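You operate a simulated robot arm through the tools that you are given. There is no shell and no other tool.

Carry out the task below with a simulated robot arm. There is one attempt and no reset: what you move stays moved.

TASK
Rewind the red ribbon on the turntable, peg the reel and clip it.

It is judged by the outcome, as a careful person would: the job done as asked, and still so three seconds after it is handed in. It fails if anything else is knocked over, pushed out of place, dropped, spilled or broken.

THE ROBOT
A 6-joint arm with a two-finger gripper, fixed in place. Base frame: the origin is on the floor under the middle of its stand, x ahead of it, y to its left, z up; the work surface is at about z = 0.812. Units: m, rad, N and s.
It reaches about 1.637 m from its shoulder. Its first joint turns from -2.897 to 2.897 rad. Payload 3.43 kg.
The tool frame sits at the grasp point between the pads (the TCP): z along the fingers, y along the line on which they close. The tips reach 0.02 m beyond it. The gripper opens to 0.19 m; its body begins 0.248 m behind the TCP.
Orientation is told as [roll, pitch, yaw] about the base's x, y, z axes, in that order, counted from this pose: with the fingers straight down and closing along the base's y, the tool's x points along the base's -x, its y along +y and its z along -z.

THE INTERFACE
- The arm moves only by the tool step_arm. Its argument "steps" is text: rows parted by semicolons, each of 7 numbers parted by spaces: the shift along the tool's x, y, z in m, then the turn, a rotation vector about the tool's x, y, z in degrees, then the gripper command, from -1 (shut) to 1 (fully open), values between in proportion. In form: tx ty tz wx wy wz fingers; .... A call has 1 to 20 rows; each row shifts and turns the commanded pose from where the row before left it, along the tool's axes as they then stand. A row lasts 0.2 s, in which the tool goes at most 0.05 m and 0.15 rad; a call with a longer step from one row to the next is refused whole, and so is a gripper value outside its range. Where a pose cannot be reached the arm comes as near as it can. A force on the tool above 40 N (or 10 N above the force at the start of the call, whichever is more), or a blocked arm, ends the call early, and 0.2 s more pass. The fingers move at their own pace (about 0.045 m/s each) and stop on an object; they squeeze with about 29 N. The grip force told is the motor's: it shows also when the fingers shut on nothing. Time passes only in rows, and 0.2 s behind the last, so rows that do not move let the fingers close. It gives the time, the measured TCP pose, the force on the tool (base axes), the opening and the grip force at its end, in the units of the frame above (readings bear some noise), with the torque about the TCP (base axes, N m) and any sound that the robot's microphone picked up.
- Cameras (640 x 400 px; columns grow to the right, rows downward): "scene" is fixed at [0.3997, -0.6469, 1.5385]; the picture's right is [0.97, -0.25, 0.00], its down [-0.13, -0.50, -0.86] and it looks along [0.22, 0.83, -0.51] (base axes); focal length 343 px, centre (320, 200). "wrist" rides on the gripper at [0.07, -0.008, -0.288] in the tool frame; the picture's right is [0.12, 0.99, 0.00], its down [-0.96, 0.12, -0.25] and it looks along [-0.25, 0.03, 0.97] (tool axes); focal length 261 px, centre (320, 200). There is no depth. A picture from a camera that has moved, and an enlarged one, comes with that camera's place and axes in the base frame and with its lens.
- camera(camera): a new picture of that camera. No time passes.
- lift_body(by): slides the trunk up (or, below 0, down) by that many m; the arm rides with it, the base frame stays. It gives what a move gives, with no picture.
- inspect(camera, box): a new picture of the part [left, top, right, bottom] of that camera's present view, enlarged. No time passes.
- close_job(): hands the job in; it is judged then, once.

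Nothing tells you positions but the pictures and the camera data. Unless the task says otherwise, let go and move clear before handing in.

The tools are called after "Emit:" as name(argument=value, ...) on one line, values as JSON. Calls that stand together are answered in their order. step_arm: Moves the arm, as the interface text tells. Its arguments: {"type":"object","properties":{"steps":{"type":"string"}},"required":["steps"]} The other tools are called the same way: lift_body (by) moves the trunk up or down; camera (camera) takes a picture; inspect (camera, box) takes an enlarged picture of a part of a camera's view; close_job () hands the job in.

At the start:

```text
t: 0.0
position: [0.9047, 0.1397, 1.0896]
tool_rot: [-0.001, 0.0, 0.0]
force: [-0.1, 0.6, 0.2]
torque: [-0.03, -0.01, 0.01]
grip_width: 0.19
gripper_force: 0.1
trunk travel left (down, up): [-0.15, 0.09]
```

scene: 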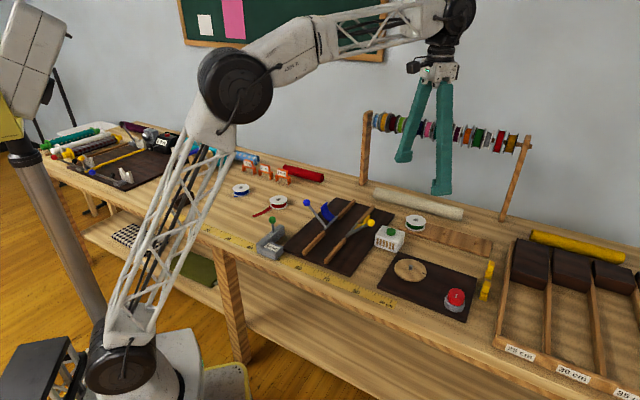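
wrist: 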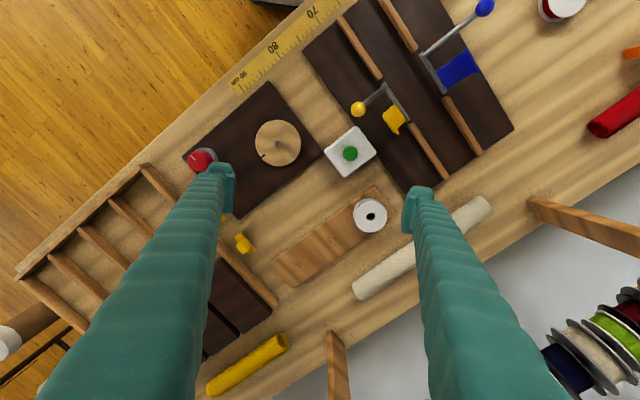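

I see a bench with a turntable (round disc on a dark board with a red knob), several ribbon reels, a rack of pegs, and clips. I'll take closer looks before I move anything.

Emit:
inspect(camera="scene", box=[220, 160, 380, 260])

Emit:
inspect(camera="scene", box=[360, 200, 520, 330])

Emit:
inspect(camera="scene", box=[350, 90, 550, 220])

Emit:
inspect(camera="scene", box=[30, 100, 230, 225])

Emit:
inspect(camera="wrist", box=[160, 60, 420, 260])

```text
4.00 times, centred on (300, 210) of scene
camera zoom: at [0.3997, -0.6469, 1.5385], right [0.97, -0.25, 0.0], down [-0.13, -0.5, -0.86], along [0.22, 0.83, -0.51], focal length 1371 px, centre (400, 160)
```

zoom: 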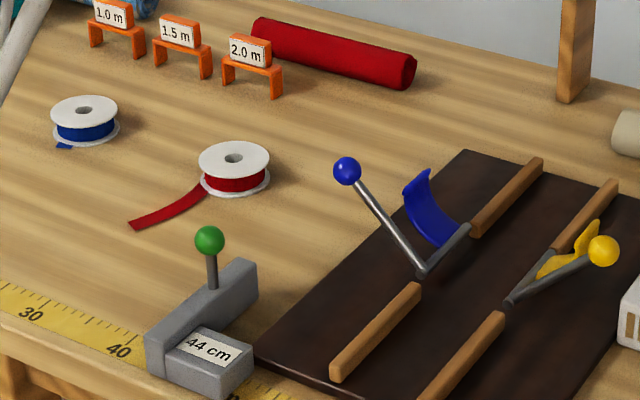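

```text
3.08 times, centred on (440, 265) of scene
camera zoom: at [0.3997, -0.6469, 1.5385], right [0.97, -0.25, 0.0], down [-0.13, -0.5, -0.86], along [0.22, 0.83, -0.51], focal length 1054 px, centre (-49, 0)
```

zoom: 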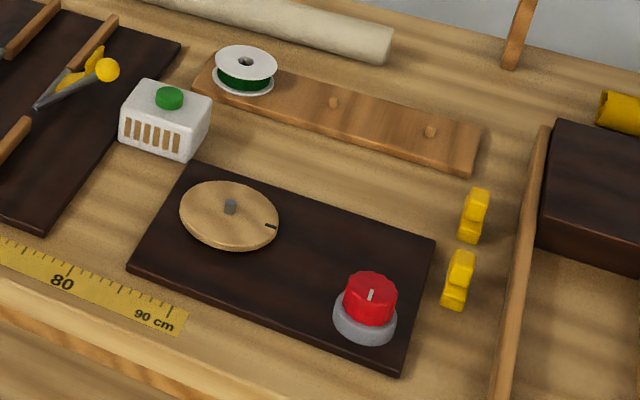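

```text
3.08 times, centred on (450, 155) of scene
camera zoom: at [0.3997, -0.6469, 1.5385], right [0.97, -0.25, 0.0], down [-0.13, -0.5, -0.86], along [0.22, 0.83, -0.51], focal length 1054 px, centre (-80, 338)
```

zoom: 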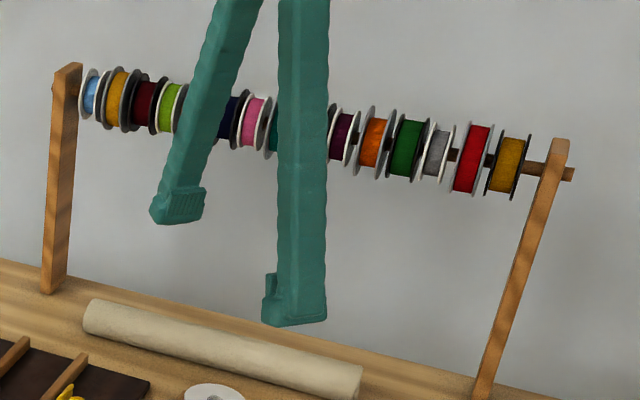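

```text
3.20 times, centred on (130, 162) of scene
camera zoom: at [0.3997, -0.6469, 1.5385], right [0.97, -0.25, 0.0], down [-0.13, -0.5, -0.86], along [0.22, 0.83, -0.51], focal length 1097 px, centre (928, 320)
```

zoom: 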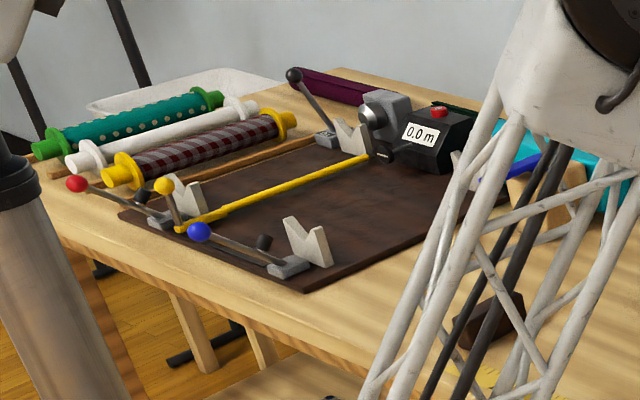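

```text
2.00 times, centred on (290, 160) of wrist
camera zoom: at [0.8337, 0.1299, 1.3772], right [-0.12, 0.99, 0.0], down [0.96, 0.12, 0.25], along [0.25, 0.03, -0.97], focal length 521 px, centre (380, 280)
```

zoom: 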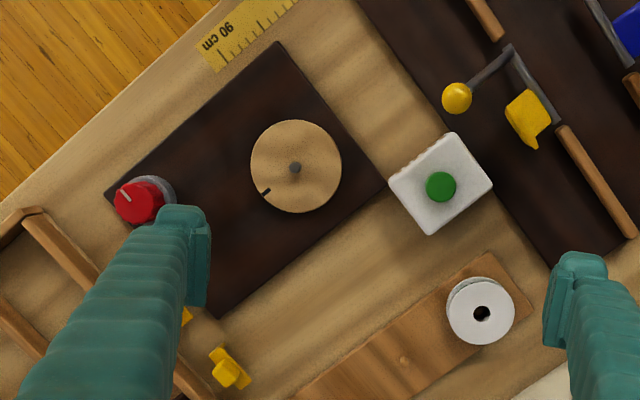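

The red reel sits at about (0.53, 0.54) with a loose tail. The turntable spindle is near (0.86, 0.045), the red knob near (0.91, -0.11), the free pegs near (1.05, 0.17) and (1.12, 0.10), and the yellow clips near (1.10, -0.01) and (1.03, -0.09). I'll move the hand above the red reel for a closer look.

Emit:
step_arm(steps="0.0296 0.03 0 0 0 0 1; 0.0296 0.03 0 0 0 0 1; 0.0296 0.03 0 0 0 0 1; 0.0296 0.03 0 0 0 0 1; 0.0296 0.03 0 0 0 0 1; 0.0296 0.03 0 0 0 0 1; 0.0296 0.03 0 0 0 0 1; 0.0296 0.03 0 0 0 0 1; 0.0296 0.03 0 0 0 0 1; 0.0296 0.03 0 0 0 0 1; 0.0296 0.03 0 0 0 0 1; 0.0296 0.03 0 0 0 0 1; 0 0 0 0 0 0 1")

Emit:
camera(camera="wrist")

Emit:
camera(camera="scene")

```text
t: 2.8
position: [0.5477, 0.4997, 1.0931]
tool_rot: [0.001, 0.0, 0.0]
force: [0.9, -0.5, 0.0]
torque: [-0.02, -0.01, 0.02]
grip_width: 0.19
gripper_force: 0.0
trunk travel left (down, up): [-0.15, 0.09]
```

```text
taken
camera wrist: at [0.4766, 0.4907, 1.3795], right [-0.12, 0.99, 0.0], down [0.96, 0.12, 0.25], along [0.25, 0.03, -0.97], focal length 261 px, centre (320, 200)
```

wrist: 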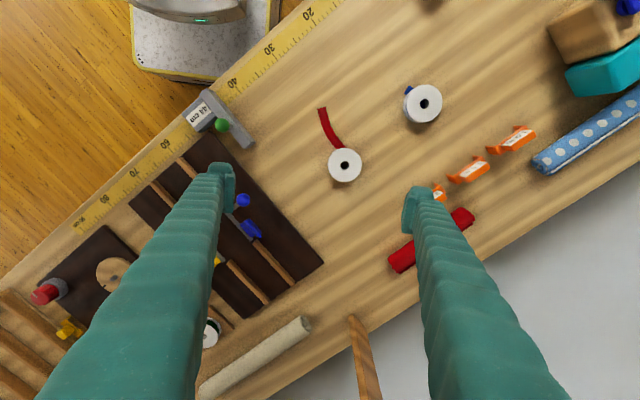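

```text
taken
```

scene: 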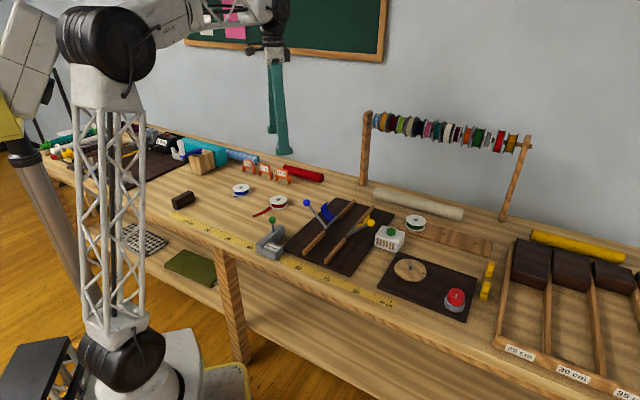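

Emit:
inspect(camera="wrist", box=[290, 90, 390, 190])

Emit:
inspect(camera="scene", box=[240, 180, 310, 225])

Emit:
inspect(camera="scene", box=[390, 200, 500, 270])

Emit:
inspect(camera="scene", box=[370, 240, 500, 330])

```text
4.00 times, centred on (340, 140) of wrist
camera zoom: at [0.4766, 0.4907, 1.3795], right [-0.12, 0.99, 0.0], down [0.96, 0.12, 0.25], along [0.25, 0.03, -0.97], focal length 1043 px, centre (240, 440)
```

zoom: 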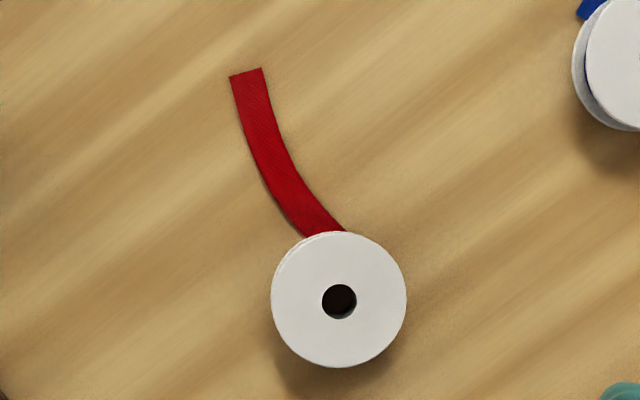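

```text
8.89 times, centred on (275, 202) of scene
camera zoom: at [0.3997, -0.6469, 1.5385], right [0.97, -0.25, 0.0], down [-0.13, -0.5, -0.86], along [0.22, 0.83, -0.51], focal length 3046 px, centre (720, 178)
```

zoom: 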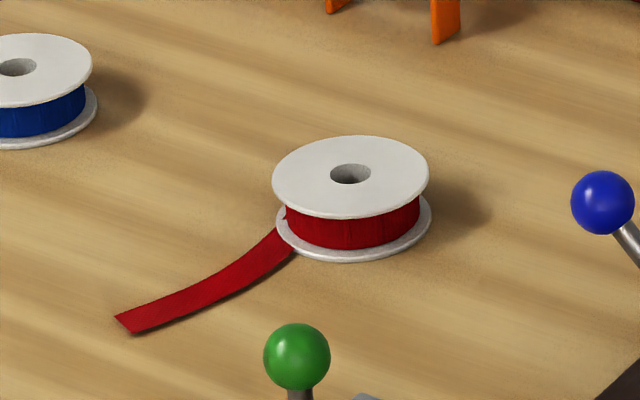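

```text
5.71 times, centred on (445, 235) of scene
camera zoom: at [0.3997, -0.6469, 1.5385], right [0.97, -0.25, 0.0], down [-0.13, -0.5, -0.86], along [0.22, 0.83, -0.51], focal length 1958 px, centre (-394, 0)
```

zoom: 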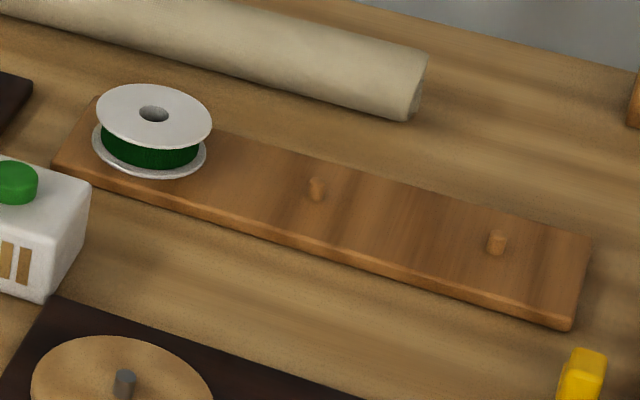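

```text
4.44 times, centred on (435, 285) of scene
camera zoom: at [0.3997, -0.6469, 1.5385], right [0.97, -0.25, 0.0], down [-0.13, -0.5, -0.86], along [0.22, 0.83, -0.51], focal length 1523 px, centre (-191, -178)
```

zoom: 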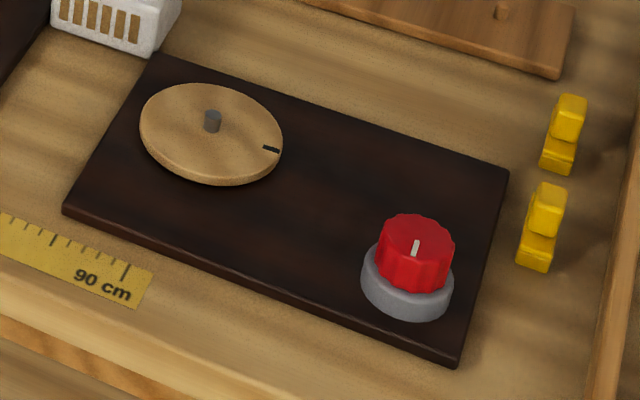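

The tail leaves the reel on its robot-facing (-x) side. I'll lower the hand for a closer look at which way the ribbon is wound.

Emit:
step_arm(steps="0.007 0.0113 0.0333 0 0 0 1; 0.007 0.0113 0.0333 0 0 0 1; 0.007 0.0113 0.0333 0 0 0 1; 0.007 0.0113 0.0333 0 0 0 1; 0 0 0 0 0 0 1")

Emit:
inspect(camera="wrist", box=[240, 100, 400, 260])

Emit:
camera(camera="wrist")

```text
t: 4.0
position: [0.5219, 0.5453, 0.9595]
tool_rot: [-0.001, 0.0, 0.001]
force: [0.7, 0.2, -0.4]
torque: [0.02, 0.0, -0.01]
grip_width: 0.19
gripper_force: 0.0
trunk travel left (down, up): [-0.15, 0.09]
```

```text
2.50 times, centred on (320, 180) of wrist
camera zoom: at [0.4498, 0.5357, 1.2461], right [-0.12, 0.99, 0.0], down [0.96, 0.12, 0.25], along [0.25, 0.03, -0.97], focal length 652 px, centre (320, 250)
```

zoom: 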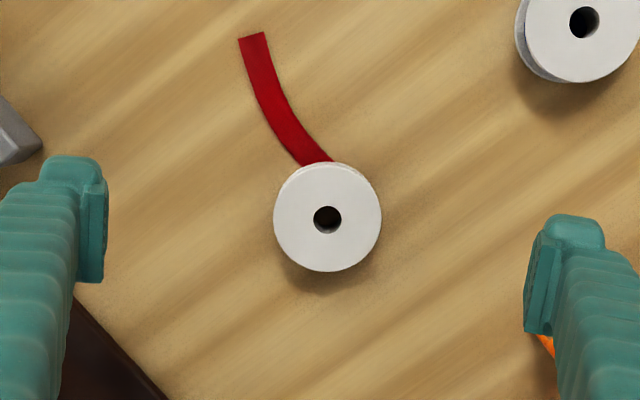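

```text
taken
camera wrist: at [0.4498, 0.5357, 1.2461], right [-0.12, 0.99, 0.0], down [0.96, 0.12, 0.25], along [0.25, 0.03, -0.97], focal length 261 px, centre (320, 200)
```

wrist: 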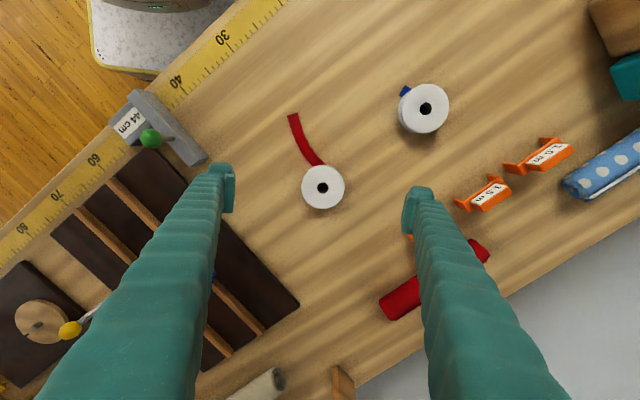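

The ribbon wraps clockwise seen from above as it runs inward, so winding it in should mean turning the reel clockwise. I'll centre over the reel at about (0.533, 0.551), yaw about 30° so the fingers avoid the tail, and narrow the opening.

Emit:
step_arm(steps="-0.0115 0.006 0 0 0 0 0.263; 0 0 0 0 0 -7.5 0.263; 0 0 0 0 0 -7.5 0.263; 0 0 0 0 0 -7.5 0.263; 0 0 0 0 0 -7.5 0.263; 0 0 0 0 0 0 0.263; 0 0 0.03 0 0 0 0.263; 0 0 0.02 0 0 0 0.263; 0 0 0 0 0 0 0.263")

Emit:
camera(camera="wrist")

Emit:
camera(camera="scene")

```text
t: 6.0
position: [0.5342, 0.5505, 0.9073]
tool_rot: [0.0, -0.001, 0.524]
force: [-0.7, 0.8, 0.6]
torque: [-0.07, -0.04, 0.01]
grip_width: 0.1199
gripper_force: 0.1
trunk travel left (down, up): [-0.15, 0.09]
```

```text
taken
camera wrist: at [0.4756, 0.5073, 1.1941], right [-0.6, 0.8, 0.0], down [0.78, 0.58, 0.25], along [0.2, 0.15, -0.97], focal length 261 px, centre (320, 200)
```

wrist: 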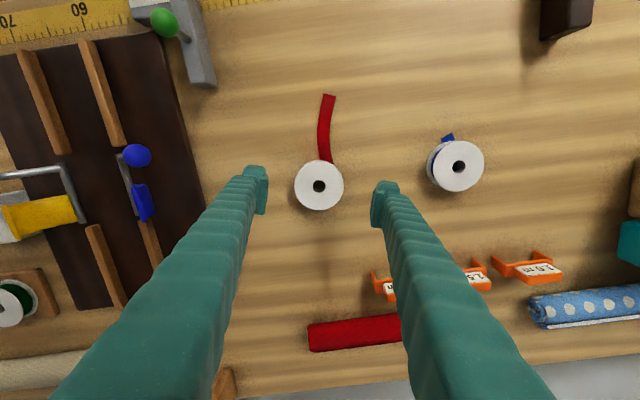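

```text
taken
```

scene: 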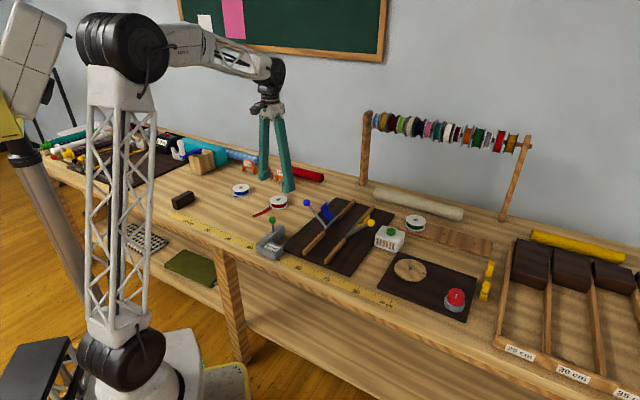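

The reel is centred between the fingers. I'll go down and close on it.

Emit:
step_arm(steps="0 0 0.03 0 0 0 0.263; 0 0 0.025 0 0 0 0.263; 0 0 0.014 0 0 0 0.263; 0 0 0 0 0 0 0.263")

Emit:
inspect(camera="wrist", box=[220, 90, 420, 250])

Emit:
inspect(camera="scene", box=[230, 160, 330, 225])

```text
t: 7.0
position: [0.5328, 0.5511, 0.8379]
tool_rot: [0.0, 0.001, 0.524]
force: [0.1, 0.2, 0.2]
torque: [-0.03, -0.01, -0.02]
grip_width: 0.1198
gripper_force: 0.0
trunk travel left (down, up): [-0.15, 0.09]
```

```text
2.50 times, centred on (320, 170) of wrist
camera zoom: at [0.4752, 0.5073, 1.1246], right [-0.6, 0.8, 0.0], down [0.78, 0.58, 0.25], along [0.2, 0.15, -0.97], focal length 652 px, centre (320, 275)
```

zoom: 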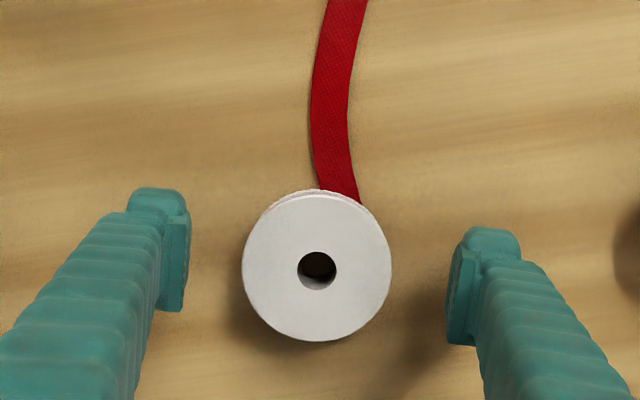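

```text
6.15 times, centred on (280, 192) of scene
camera zoom: at [0.3997, -0.6469, 1.5385], right [0.97, -0.25, 0.0], down [-0.13, -0.5, -0.86], along [0.22, 0.83, -0.51], focal length 2109 px, centre (566, 246)
```

zoom: 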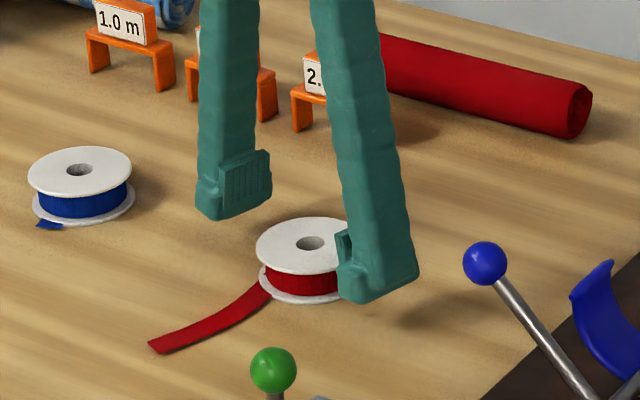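

Emit:
step_arm(steps="0 0 0 0 0 0 -1; 0 0 0 0 0 0 -1; 0 0 0 0 0 0 -1; 0 0 0 0 0 0 -1; 0 0 0 0 0 0 -1; 0 0 0 0 0 0 -1")

Emit:
inspect(camera="wrist", box=[220, 90, 420, 250])

```text
t: 8.4
position: [0.5339, 0.551, 0.8375]
tool_rot: [-0.001, 0.001, 0.524]
force: [0.0, 0.8, 2.3]
torque: [-0.01, -0.02, 0.03]
grip_width: 0.0665
gripper_force: 29.3
trunk travel left (down, up): [-0.15, 0.09]
```

```text
2.50 times, centred on (320, 170) of wrist
camera zoom: at [0.4752, 0.5073, 1.1249], right [-0.6, 0.8, 0.0], down [0.78, 0.58, 0.25], along [0.2, 0.15, -0.97], focal length 652 px, centre (320, 275)
```

zoom: 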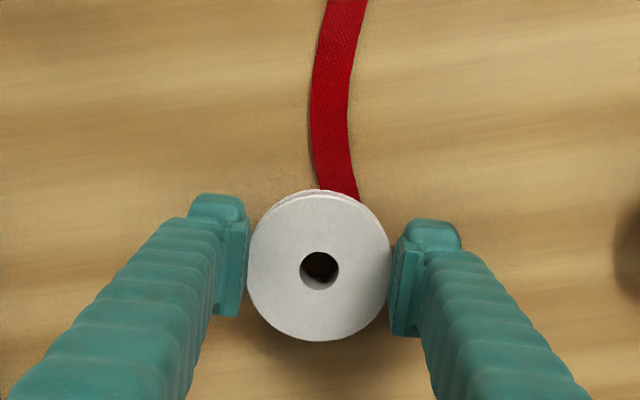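

The reel is gripped (0.0665 m across). I'll lift and carry it above the turntable.

Emit:
step_arm(steps="0 0 -0.02 0 0 0 -1; 0 0 -0.04 0 0 0 -1; 0 0 -0.045 0 0 0 -1; 0 0 -0.045 0 0 0 -1; 0 0 -0.045 0 0 0 -1; 0 0 -0.02 0 0 0 -1; 0 0 0 0 0 0 -1")

Emit:
camera(camera="wrist")

Emit:
camera(camera="scene")

```text
t: 10.0
position: [0.5335, 0.551, 1.0514]
tool_rot: [0.0, -0.001, 0.524]
force: [-0.4, 0.6, 0.4]
torque: [0.0, 0.0, 0.04]
grip_width: 0.0
gripper_force: 29.2
trunk travel left (down, up): [-0.15, 0.09]
```

```text
taken
camera wrist: at [0.4745, 0.5069, 1.3386], right [-0.6, 0.8, 0.0], down [0.78, 0.58, 0.25], along [0.2, 0.15, -0.97], focal length 261 px, centre (320, 200)
```

wrist: 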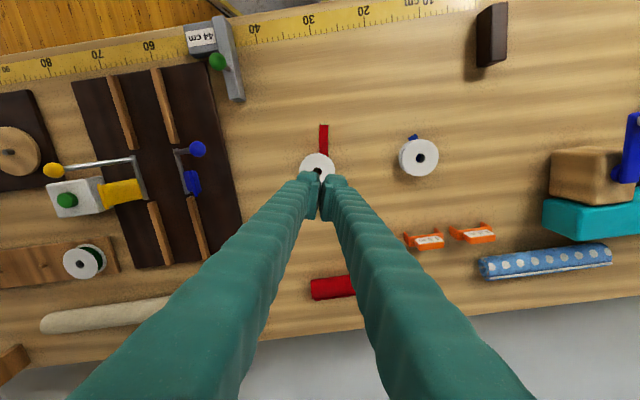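

```text
taken
```

scene: 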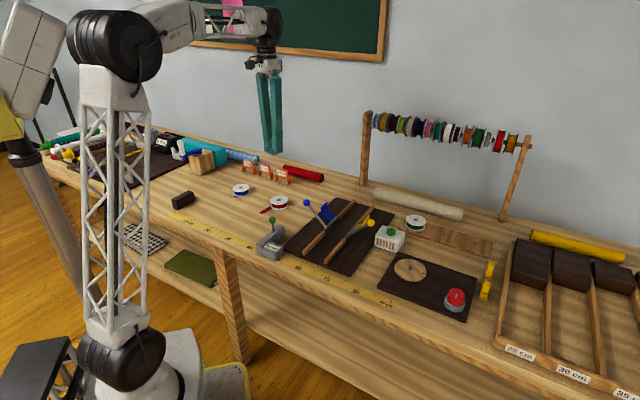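

The reel slipped out because I gripped it too high; it is still on the table. I'll reopen, re-centre, and grip a few millimetres lower.

Emit:
step_arm(steps="0 0 0 0 0 0 0.263; 0 0 0.04 0 0 0 0.263; 0 0 0.04 0 0 0 0.263; 0 0 0.04 0 0 0 0.263; 0 0 0.02 0 0 0 0.263; 0 0 0 0 0 0 0.263; 0 0 0 0 0 0 0.263; 0 0 0 0 0 0 0.263")

Emit:
inspect(camera="wrist", box=[220, 90, 420, 250])

Emit:
inspect(camera="scene", box=[230, 160, 330, 225])

```text
t: 11.8
position: [0.5341, 0.5514, 0.9142]
tool_rot: [0.002, 0.001, 0.524]
force: [0.5, -0.4, 0.4]
torque: [0.0, 0.0, 0.0]
grip_width: 0.1198
gripper_force: 0.0
trunk travel left (down, up): [-0.15, 0.09]
```

```text
2.50 times, centred on (320, 170) of wrist
camera zoom: at [0.4758, 0.5078, 1.1995], right [-0.6, 0.8, 0.0], down [0.78, 0.58, 0.25], along [0.2, 0.15, -0.97], focal length 652 px, centre (320, 275)
```

zoom: 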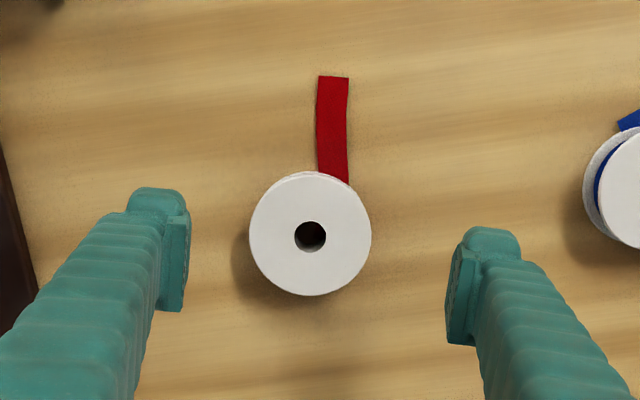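

```text
6.15 times, centred on (280, 192) of scene
camera zoom: at [0.3997, -0.6469, 1.5385], right [0.97, -0.25, 0.0], down [-0.13, -0.5, -0.86], along [0.22, 0.83, -0.51], focal length 2109 px, centre (566, 246)
```

zoom: 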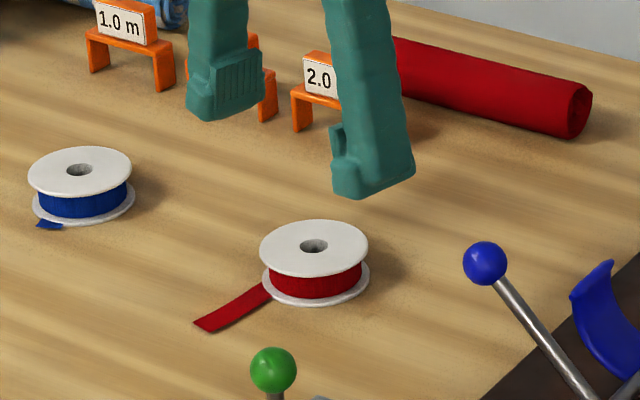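

The tail has already become a little shorter, so turning the reel does wind it. The reel sits about 4.5 mm off-centre; I'll correct that and descend lower.

Emit:
step_arm(steps="-0.0016 -0.0045 0 0 0 0 0.263; 0 0 0.03 0 0 0 0.263; 0 0 0.03 0 0 0 0.263; 0 0 0.015 0 0 0 0.263; 0 0 0.005 0 0 0 0.263; 0 0 0 0 0 0 0.263")

Emit:
inspect(camera="wrist", box=[220, 90, 420, 250])

Emit:
inspect(camera="scene", box=[250, 170, 310, 215])

```text
t: 13.2
position: [0.5383, 0.5474, 0.8331]
tool_rot: [0.001, -0.001, 0.523]
force: [-0.6, 1.0, 0.8]
torque: [0.02, 0.01, -0.03]
grip_width: 0.1199
gripper_force: 0.0
trunk travel left (down, up): [-0.15, 0.09]
```

```text
2.50 times, centred on (320, 170) of wrist
camera zoom: at [0.4797, 0.5033, 1.1196], right [-0.6, 0.8, 0.0], down [0.78, 0.58, 0.25], along [0.2, 0.15, -0.97], focal length 652 px, centre (320, 275)
```

zoom: 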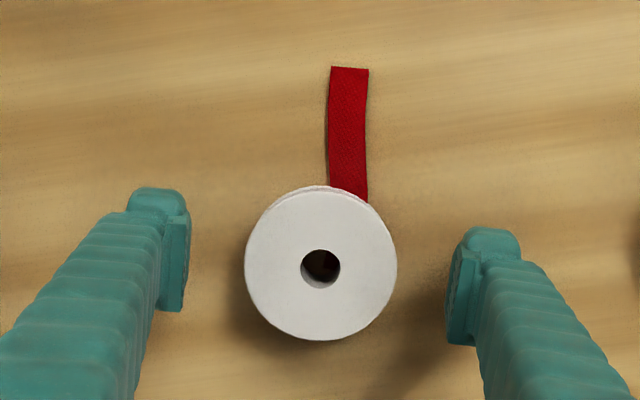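

```text
8.89 times, centred on (280, 192) of scene
camera zoom: at [0.3997, -0.6469, 1.5385], right [0.97, -0.25, 0.0], down [-0.13, -0.5, -0.86], along [0.22, 0.83, -0.51], focal length 3046 px, centre (676, 267)
```

zoom: 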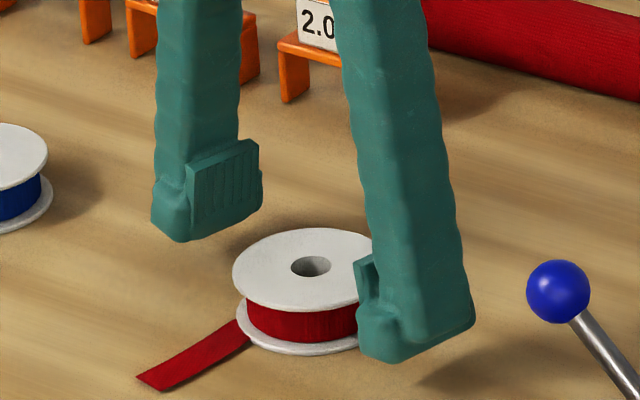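

The tips are just above the table now. I'll close and lift slowly, checking that the grip holds.

Emit:
step_arm(steps="0 0 0 0 0 0 -1; 0 0 0 0 0 0 -1; 0 0 0 0 0 0 -1; 0 0 0 0 0 0 -1; 0 0 0 0 0 0 -1; 0 0 0 0 0 0 -1; 0 0 0 0 0 0 -1")

Emit:
inspect(camera="scene", box=[250, 170, 310, 215])

Emit:
inspect(camera="wrist", box=[220, 90, 420, 250])

```text
t: 14.8
position: [0.5379, 0.5458, 0.8326]
tool_rot: [0.001, 0.002, 0.524]
force: [-0.2, 0.2, -0.6]
torque: [0.02, 0.0, 0.01]
grip_width: 0.0692
gripper_force: 29.3
trunk travel left (down, up): [-0.15, 0.09]
```

```text
8.89 times, centred on (280, 192) of scene
camera zoom: at [0.3997, -0.6469, 1.5385], right [0.97, -0.25, 0.0], down [-0.13, -0.5, -0.86], along [0.22, 0.83, -0.51], focal length 3046 px, centre (676, 267)
```

zoom: 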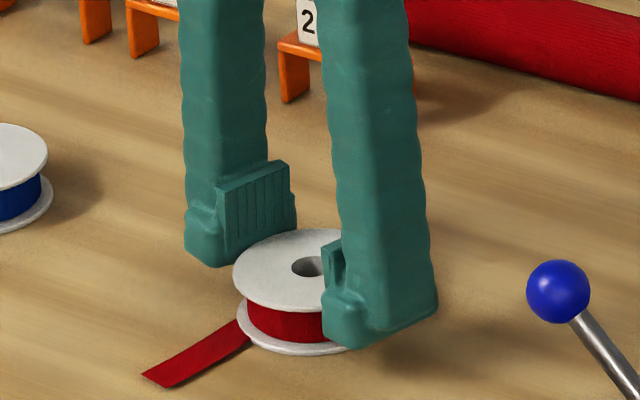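

```text
2.50 times, centred on (320, 170) of wrist
camera zoom: at [0.4797, 0.5033, 1.1197], right [-0.6, 0.8, 0.0], down [0.78, 0.58, 0.25], along [0.2, 0.15, -0.97], focal length 652 px, centre (320, 275)
```

zoom: 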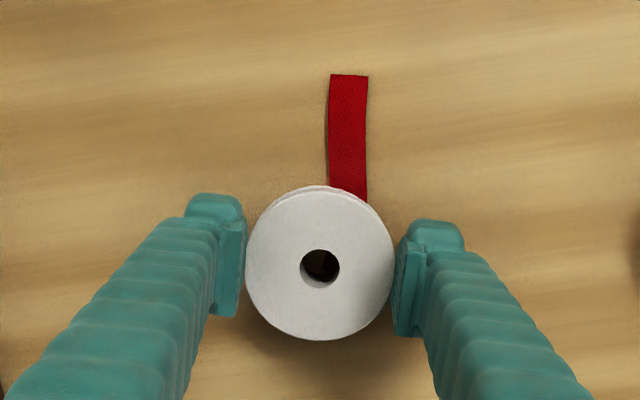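

Emit:
step_arm(steps="0 0 -0.004 0 0 0 -1; 0 0 -0.004 0 0 0 -1; 0 0 -0.004 0 0 0 -1; 0 0 -0.004 0 0 0 -1; 0 0 -0.004 0 0 0 -1")

Emit:
inspect(camera="scene", box=[250, 170, 310, 215])

Emit:
inspect(camera="wrist", box=[220, 90, 420, 250])

```text
t: 16.0
position: [0.5371, 0.5479, 0.8538]
tool_rot: [-0.001, 0.001, 0.523]
force: [-0.4, 0.4, -1.0]
torque: [0.0, 0.01, -0.03]
grip_width: 0.069
gripper_force: 29.3
trunk travel left (down, up): [-0.15, 0.09]
```

```text
8.89 times, centred on (280, 192) of scene
camera zoom: at [0.3997, -0.6469, 1.5385], right [0.97, -0.25, 0.0], down [-0.13, -0.5, -0.86], along [0.22, 0.83, -0.51], focal length 3046 px, centre (676, 267)
```

zoom: 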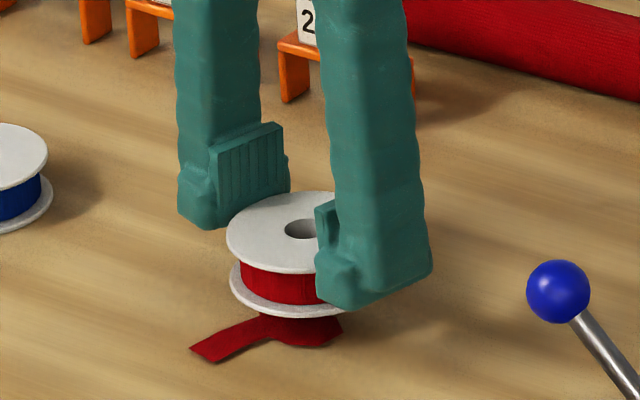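

```text
2.50 times, centred on (320, 170) of wrist
camera zoom: at [0.4782, 0.5046, 1.1392], right [-0.6, 0.8, 0.0], down [0.78, 0.58, 0.25], along [0.2, 0.15, -0.97], focal length 652 px, centre (320, 275)
```

zoom: 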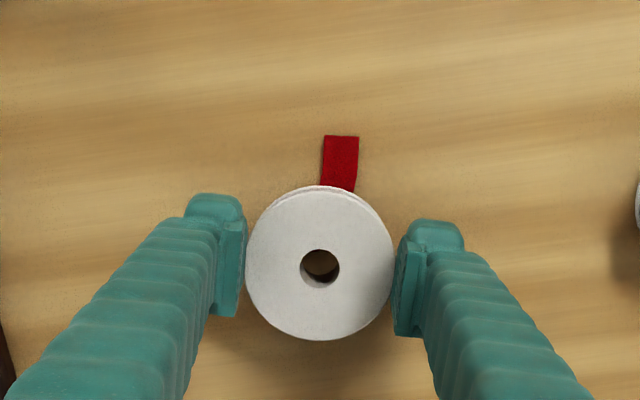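

The reel is lifted and held this time. I'll raise it gently.

Emit:
step_arm(steps="0 0 -0.008 0 0 0 -1; 0 0 -0.014 0 0 0 -1; 0 0 -0.018 0 0 0 -1; 0 0 -0.02 0 0 0 -1; 0 0 -0.02 0 0 0 -1; 0 0 -0.02 0 0 0 -1; 0 0 -0.02 0 0 0 -1; 0 0 -0.015 0 0 0 -1; 0 0 -0.008 0 0 0 -1; 0 0 0 0 0 0 -1")

Emit:
camera(camera="scene")

Emit:
inspect(camera="wrist", box=[220, 90, 420, 250])

```text
t: 18.2
position: [0.5365, 0.5477, 0.997]
tool_rot: [0.001, 0.0, 0.525]
force: [-0.1, 1.2, -0.2]
torque: [0.03, 0.0, 0.0]
grip_width: 0.069
gripper_force: 29.0
trunk travel left (down, up): [-0.15, 0.09]
```

```text
taken
```

scene: 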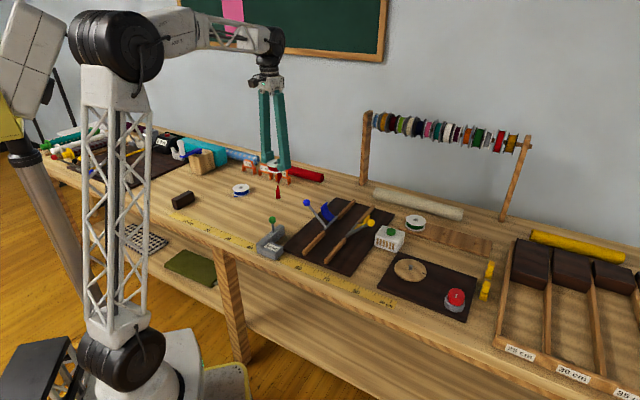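

```text
2.50 times, centred on (320, 170) of wrist
camera zoom: at [0.479, 0.5043, 1.2839], right [-0.6, 0.8, 0.0], down [0.78, 0.58, 0.25], along [0.2, 0.15, -0.97], focal length 652 px, centre (320, 275)
```

zoom: 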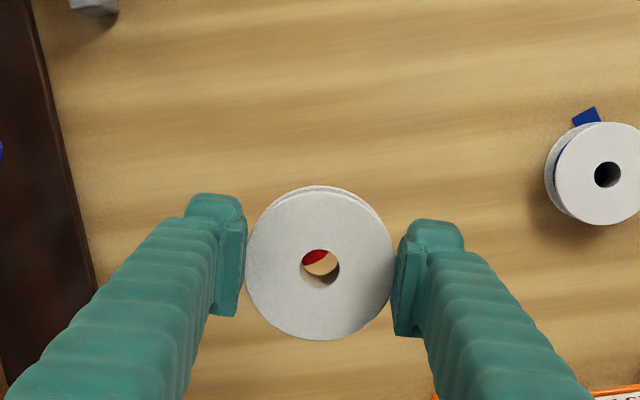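

The reel holds firmly with the tail hanging below. I'll raise it a bit more, to clear the cutter levers, and carry it over the turntable.

Emit:
step_arm(steps="0 0 -0.02 0 0 0 -1; 0 0 -0.02 0 0 0 -1; -0.001 -0.015 -0.02 0 0 0 -1; -0.002 -0.03 0 0 0 0 -1; -0.002 -0.036 0 0 0 0 -1; -0.002 -0.036 0 0 0 0 -1; -0.002 -0.036 0 0 0 0 -1; -0.002 -0.036 0 0 0 0 -1; -0.002 -0.036 0 0 0 0 -1; -0.002 -0.036 0 0 0 0 -1; -0.002 -0.036 0 0 0 0 -1; -0.002 -0.036 0 0 0 0 -1; -0.002 -0.036 0 0 0 0 -1; -0.002 -0.036 0 0 0 0 -1; -0.002 -0.036 0 0 0 0 -1; -0.002 -0.036 0 0 0 0 -1; -0.002 -0.036 0 0 0 0 -1; -0.002 -0.036 0 0 0 0 -1; -0.002 -0.03 0 0 0 0 -1; 0 -0.012 0 0 0 0 -1")

Emit:
step_arm(steps="0 0 0 0 0 -5 -1; 0 0 0 0 0 -5 -1; 0 0 0 0 0 -5 -1; 0 0 0 0 0 0 -1")

Emit:
camera(camera="scene")

Emit:
camera(camera="wrist")

```text
t: 22.4
position: [0.8612, 0.0501, 1.0574]
tool_rot: [-0.001, 0.0, 0.524]
force: [-0.4, -0.4, -1.2]
torque: [-0.04, -0.01, 0.02]
grip_width: 0.0693
gripper_force: 28.7
trunk travel left (down, up): [-0.15, 0.09]
```

```text
t: 23.4
position: [0.8619, 0.0519, 1.0569]
tool_rot: [0.0, 0.001, 0.788]
force: [0.5, 0.7, -1.0]
torque: [-0.01, -0.04, 0.01]
grip_width: 0.0693
gripper_force: 29.3
trunk travel left (down, up): [-0.15, 0.09]
```

```text
taken
```

scene: 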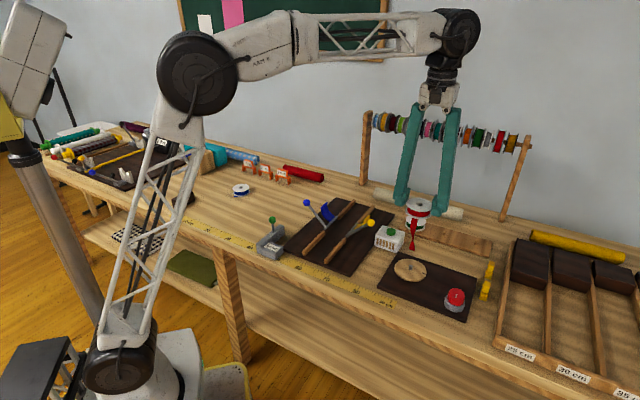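

```text
taken
camera wrist: at [0.8164, -0.0053, 1.3434], right [-0.79, 0.62, 0.0], down [0.6, 0.76, 0.25], along [0.15, 0.19, -0.97], focal length 261 px, centre (320, 200)
```

wrist: 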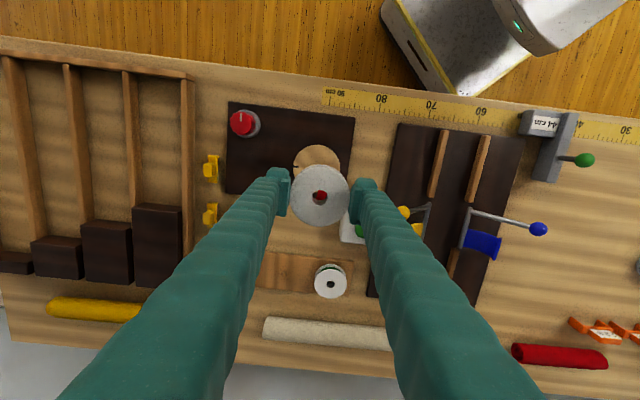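

Emit:
inspect(camera="wrist", box=[220, 90, 380, 250])

Emit:
inspect(camera="scene", box=[370, 180, 490, 320])

```text
2.50 times, centred on (300, 170) of wrist
camera zoom: at [0.8164, -0.0053, 1.3434], right [-0.79, 0.62, 0.0], down [0.6, 0.76, 0.25], along [0.15, 0.19, -0.97], focal length 652 px, centre (370, 275)
```

zoom: 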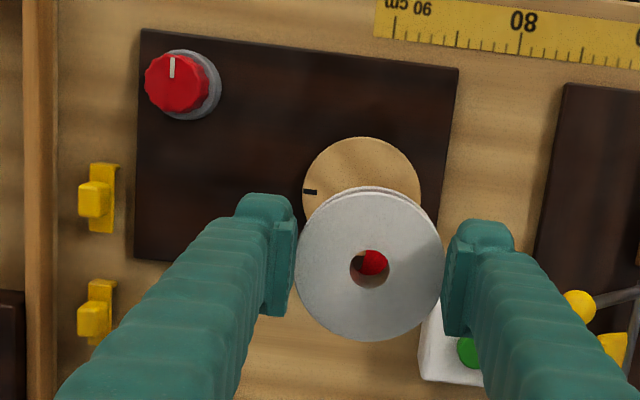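

```text
2.86 times, centred on (430, 250) of scene
camera zoom: at [0.3997, -0.6469, 1.5385], right [0.97, -0.25, 0.0], down [-0.13, -0.5, -0.86], along [0.22, 0.83, -0.51], focal length 979 px, centre (6, 57)
```

zoom: 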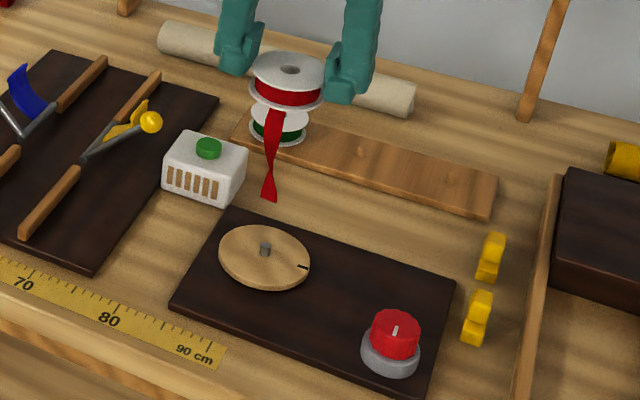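

The spindle works out at about (0.864, 0.045). I'll centre above it and descend part of the way, then check.

Emit:
step_arm(steps="0.0034 -0.0064 0 0 0 0 -1; 0 0 0.03 0 0 0 -1; 0 0 0.035 0 0 0 -1; 0 0 0.035 0 0 0 -1; 0 0 0.03 0 0 0 -1; 0 0 0.022 0 0 0 -1; 0 0 0 0 0 0 -1")

Emit:
inspect(camera="wrist", box=[240, 110, 400, 250])

Emit:
inspect(camera="scene", box=[370, 210, 470, 300])

```text
t: 25.0
position: [0.8636, 0.045, 0.9026]
tool_rot: [0.001, 0.0, 0.786]
force: [0.1, 0.3, 0.4]
torque: [-0.02, -0.01, 0.03]
grip_width: 0.0694
gripper_force: 28.7
trunk travel left (down, up): [-0.15, 0.09]
```

```text
2.86 times, centred on (320, 180) of wrist
camera zoom: at [0.8178, -0.0119, 1.1886], right [-0.79, 0.62, 0.0], down [0.6, 0.76, 0.25], along [0.15, 0.19, -0.97], focal length 745 px, centre (320, 257)
```

zoom: 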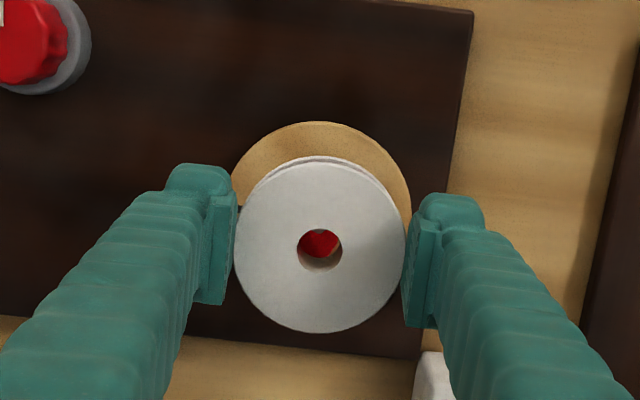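

```text
4.44 times, centred on (420, 255) of scene
camera zoom: at [0.3997, -0.6469, 1.5385], right [0.97, -0.25, 0.0], down [-0.13, -0.5, -0.86], along [0.22, 0.83, -0.51], focal length 1523 px, centre (-124, -44)
```

zoom: 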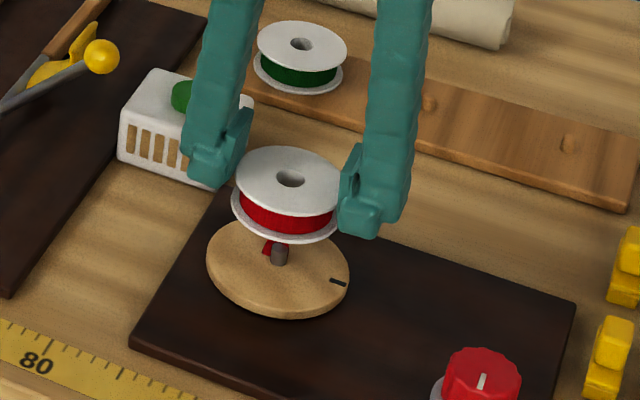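

Alignment looks within a couple of millimetres. I'll nudge slightly and lower to just above the spindle top, then check again.

Emit:
step_arm(steps="0.001 0.0005 0.01 0 0 0 -1; 0 0 0.012 0 0 0 -1; 0 0 0 0 0 0 -1")

Emit:
inspect(camera="wrist", box=[270, 130, 370, 230])

Emit:
inspect(camera="scene", box=[390, 230, 450, 290])

```text
t: 25.8
position: [0.8616, 0.0434, 0.8807]
tool_rot: [-0.001, -0.001, 0.786]
force: [0.5, 0.1, -0.1]
torque: [-0.01, 0.01, 0.01]
grip_width: 0.0694
gripper_force: 28.9
trunk travel left (down, up): [-0.15, 0.09]
```

```text
4.00 times, centred on (320, 180) of wrist
camera zoom: at [0.8163, -0.0121, 1.1673], right [-0.79, 0.62, 0.0], down [0.6, 0.76, 0.25], along [0.15, 0.19, -0.97], focal length 1043 px, centre (320, 280)
```

zoom: 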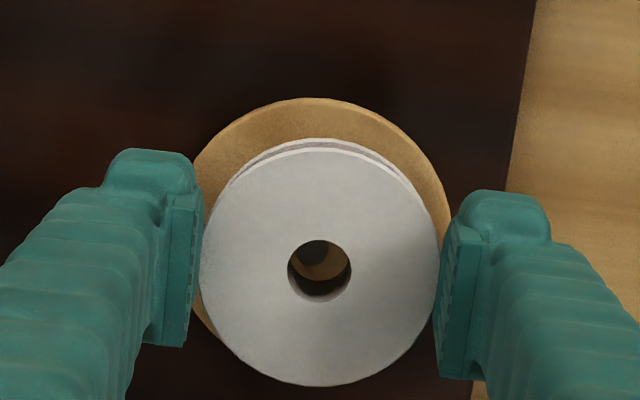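

```text
6.67 times, centred on (420, 260) of scene
camera zoom: at [0.3997, -0.6469, 1.5385], right [0.97, -0.25, 0.0], down [-0.13, -0.5, -0.86], along [0.22, 0.83, -0.51], focal length 2285 px, centre (-347, -200)
```

zoom: 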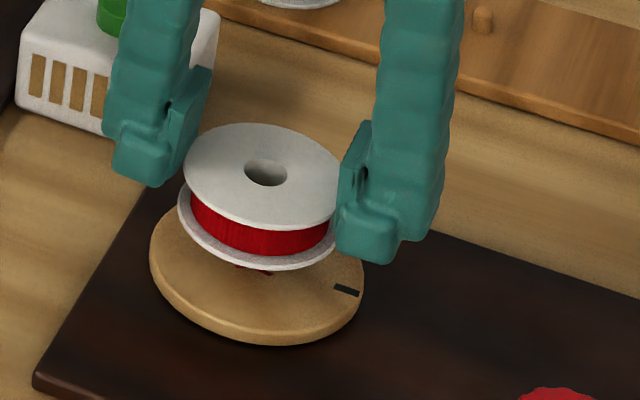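

Emit:
step_arm(steps="-0.0017 -0.001 0 0 0 0 -1; 0 0 0.005 0 0 0 -1; 0 0 0 0 0 0 -1")

Emit:
inspect(camera="wrist", box=[290, 160, 350, 220])

Emit:
inspect(camera="scene", box=[390, 230, 450, 290])

```text
t: 26.6
position: [0.8638, 0.0443, 0.8776]
tool_rot: [0.0, 0.001, 0.784]
force: [-1.3, 0.0, 0.3]
torque: [0.01, -0.03, -0.01]
grip_width: 0.0694
gripper_force: 29.0
trunk travel left (down, up): [-0.15, 0.09]
```

```text
6.67 times, centred on (320, 190) of wrist
camera zoom: at [0.8182, -0.0114, 1.1638], right [-0.79, 0.62, 0.0], down [0.6, 0.76, 0.25], along [0.15, 0.19, -0.97], focal length 1738 px, centre (320, 267)
```

zoom: 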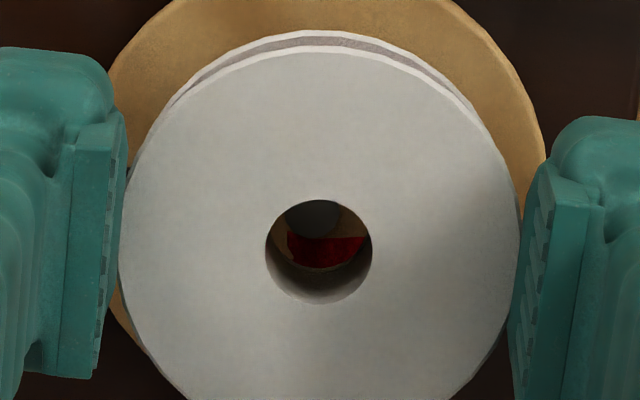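

```text
6.67 times, centred on (420, 260) of scene
camera zoom: at [0.3997, -0.6469, 1.5385], right [0.97, -0.25, 0.0], down [-0.13, -0.5, -0.86], along [0.22, 0.83, -0.51], focal length 2285 px, centre (-347, -200)
```

zoom: 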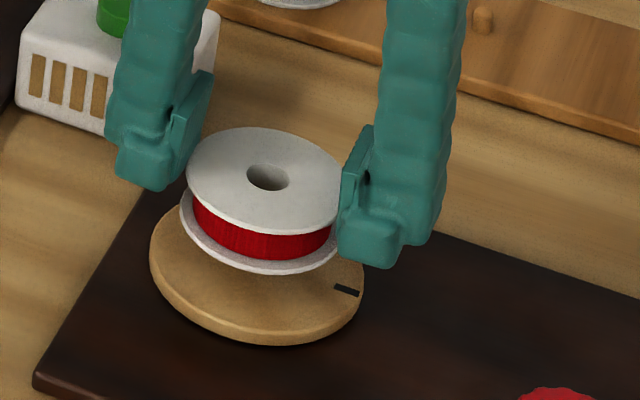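

Through the hole the spindle top is well aligned. I'll lower the reel onto it in small steps, watching the force.

Emit:
step_arm(steps="0.0002 -0.0006 0.004 0 0 0 -1; 0 0 0.004 0 0 0 -1; 0 0 0.004 0 0 0 -1; 0 0 0.003 0 0 0 -1; 0 0 0 0 0 0 -1")

Emit:
inspect(camera="wrist", box=[290, 160, 350, 220])

Emit:
inspect(camera="scene", box=[390, 230, 450, 290])

```text
t: 27.8
position: [0.8639, 0.0447, 0.8614]
tool_rot: [0.001, 0.0, 0.785]
force: [1.0, 0.6, -1.1]
torque: [0.0, -0.01, -0.01]
grip_width: 0.0693
gripper_force: 29.1
trunk travel left (down, up): [-0.15, 0.09]
```

```text
6.67 times, centred on (320, 190) of wrist
camera zoom: at [0.8193, -0.0122, 1.149], right [-0.79, 0.62, 0.0], down [0.6, 0.76, 0.25], along [0.15, 0.19, -0.97], focal length 1738 px, centre (320, 267)
```

zoom: 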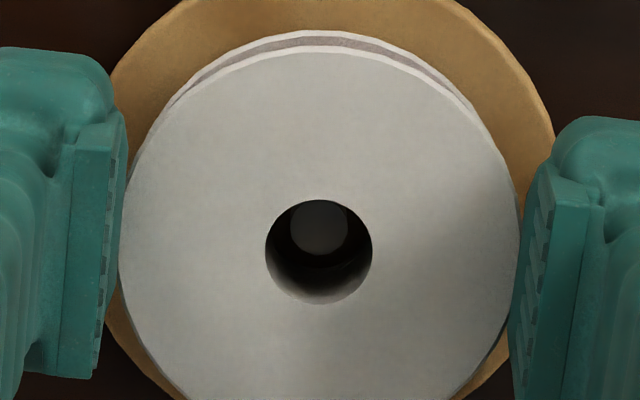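

```text
6.67 times, centred on (420, 260) of scene
camera zoom: at [0.3997, -0.6469, 1.5385], right [0.97, -0.25, 0.0], down [-0.13, -0.5, -0.86], along [0.22, 0.83, -0.51], focal length 2285 px, centre (-347, -200)
```

zoom: 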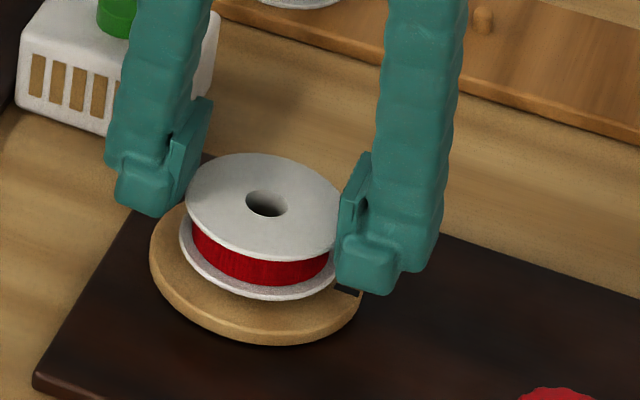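

The spindle is inside the hole. I'll go on lowering in 2 mm steps until it touches the disc.

Emit:
step_arm(steps="0 0 0.002 0 0 0 -1; 0 0 0.002 0 0 0 -1; 0 0 0.002 0 0 0 -1; 0 0 0 0 0 0 -1")

Emit:
inspect(camera="scene", box=[390, 230, 450, 290])

```text
t: 28.8
position: [0.8642, 0.0436, 0.8566]
tool_rot: [0.001, -0.001, 0.785]
force: [0.0, 0.3, 0.7]
torque: [0.01, -0.01, 0.01]
grip_width: 0.0691
gripper_force: 28.9
trunk travel left (down, up): [-0.15, 0.09]
```

```text
6.67 times, centred on (420, 260) of scene
camera zoom: at [0.3997, -0.6469, 1.5385], right [0.97, -0.25, 0.0], down [-0.13, -0.5, -0.86], along [0.22, 0.83, -0.51], focal length 2285 px, centre (-347, -200)
```

zoom: 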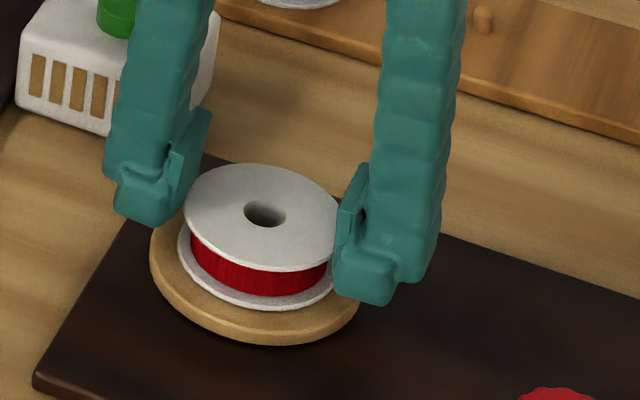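

Emit:
step_arm(steps="0 0 0.0015 0 0 0 -1; 0 0 0.0015 0 0 0 -1; 0 0 0 0 0 0 -1")

Emit:
inspect(camera="scene", box=[390, 230, 450, 290])

Emit:
inspect(camera="wrist", box=[270, 130, 370, 230])

```text
t: 29.6
position: [0.8639, 0.0451, 0.8551]
tool_rot: [0.0, -0.002, 0.784]
force: [-0.1, -0.3, 16.2]
torque: [0.02, 0.23, -0.02]
grip_width: 0.0691
gripper_force: 29.1
trunk travel left (down, up): [-0.15, 0.09]
```

```text
6.67 times, centred on (420, 260) of scene
camera zoom: at [0.3997, -0.6469, 1.5385], right [0.97, -0.25, 0.0], down [-0.13, -0.5, -0.86], along [0.22, 0.83, -0.51], focal length 2285 px, centre (-347, -200)
```

zoom: 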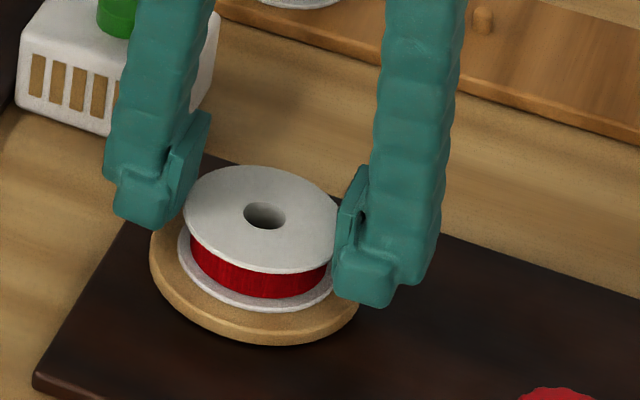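

```text
4.00 times, centred on (320, 180) of wrist
camera zoom: at [0.8189, -0.0123, 1.1416], right [-0.79, 0.62, 0.0], down [0.6, 0.76, 0.25], along [0.15, 0.19, -0.97], focal length 1043 px, centre (320, 280)
```

zoom: 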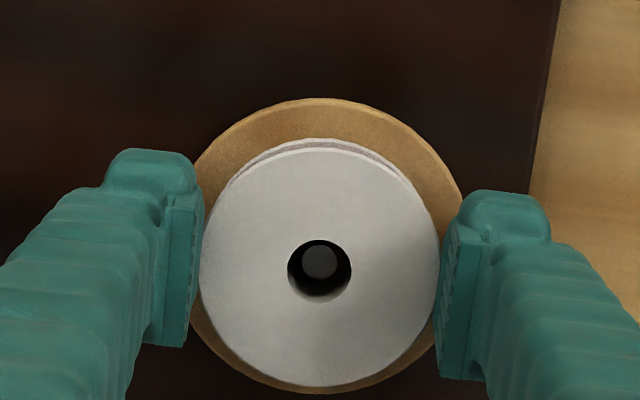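

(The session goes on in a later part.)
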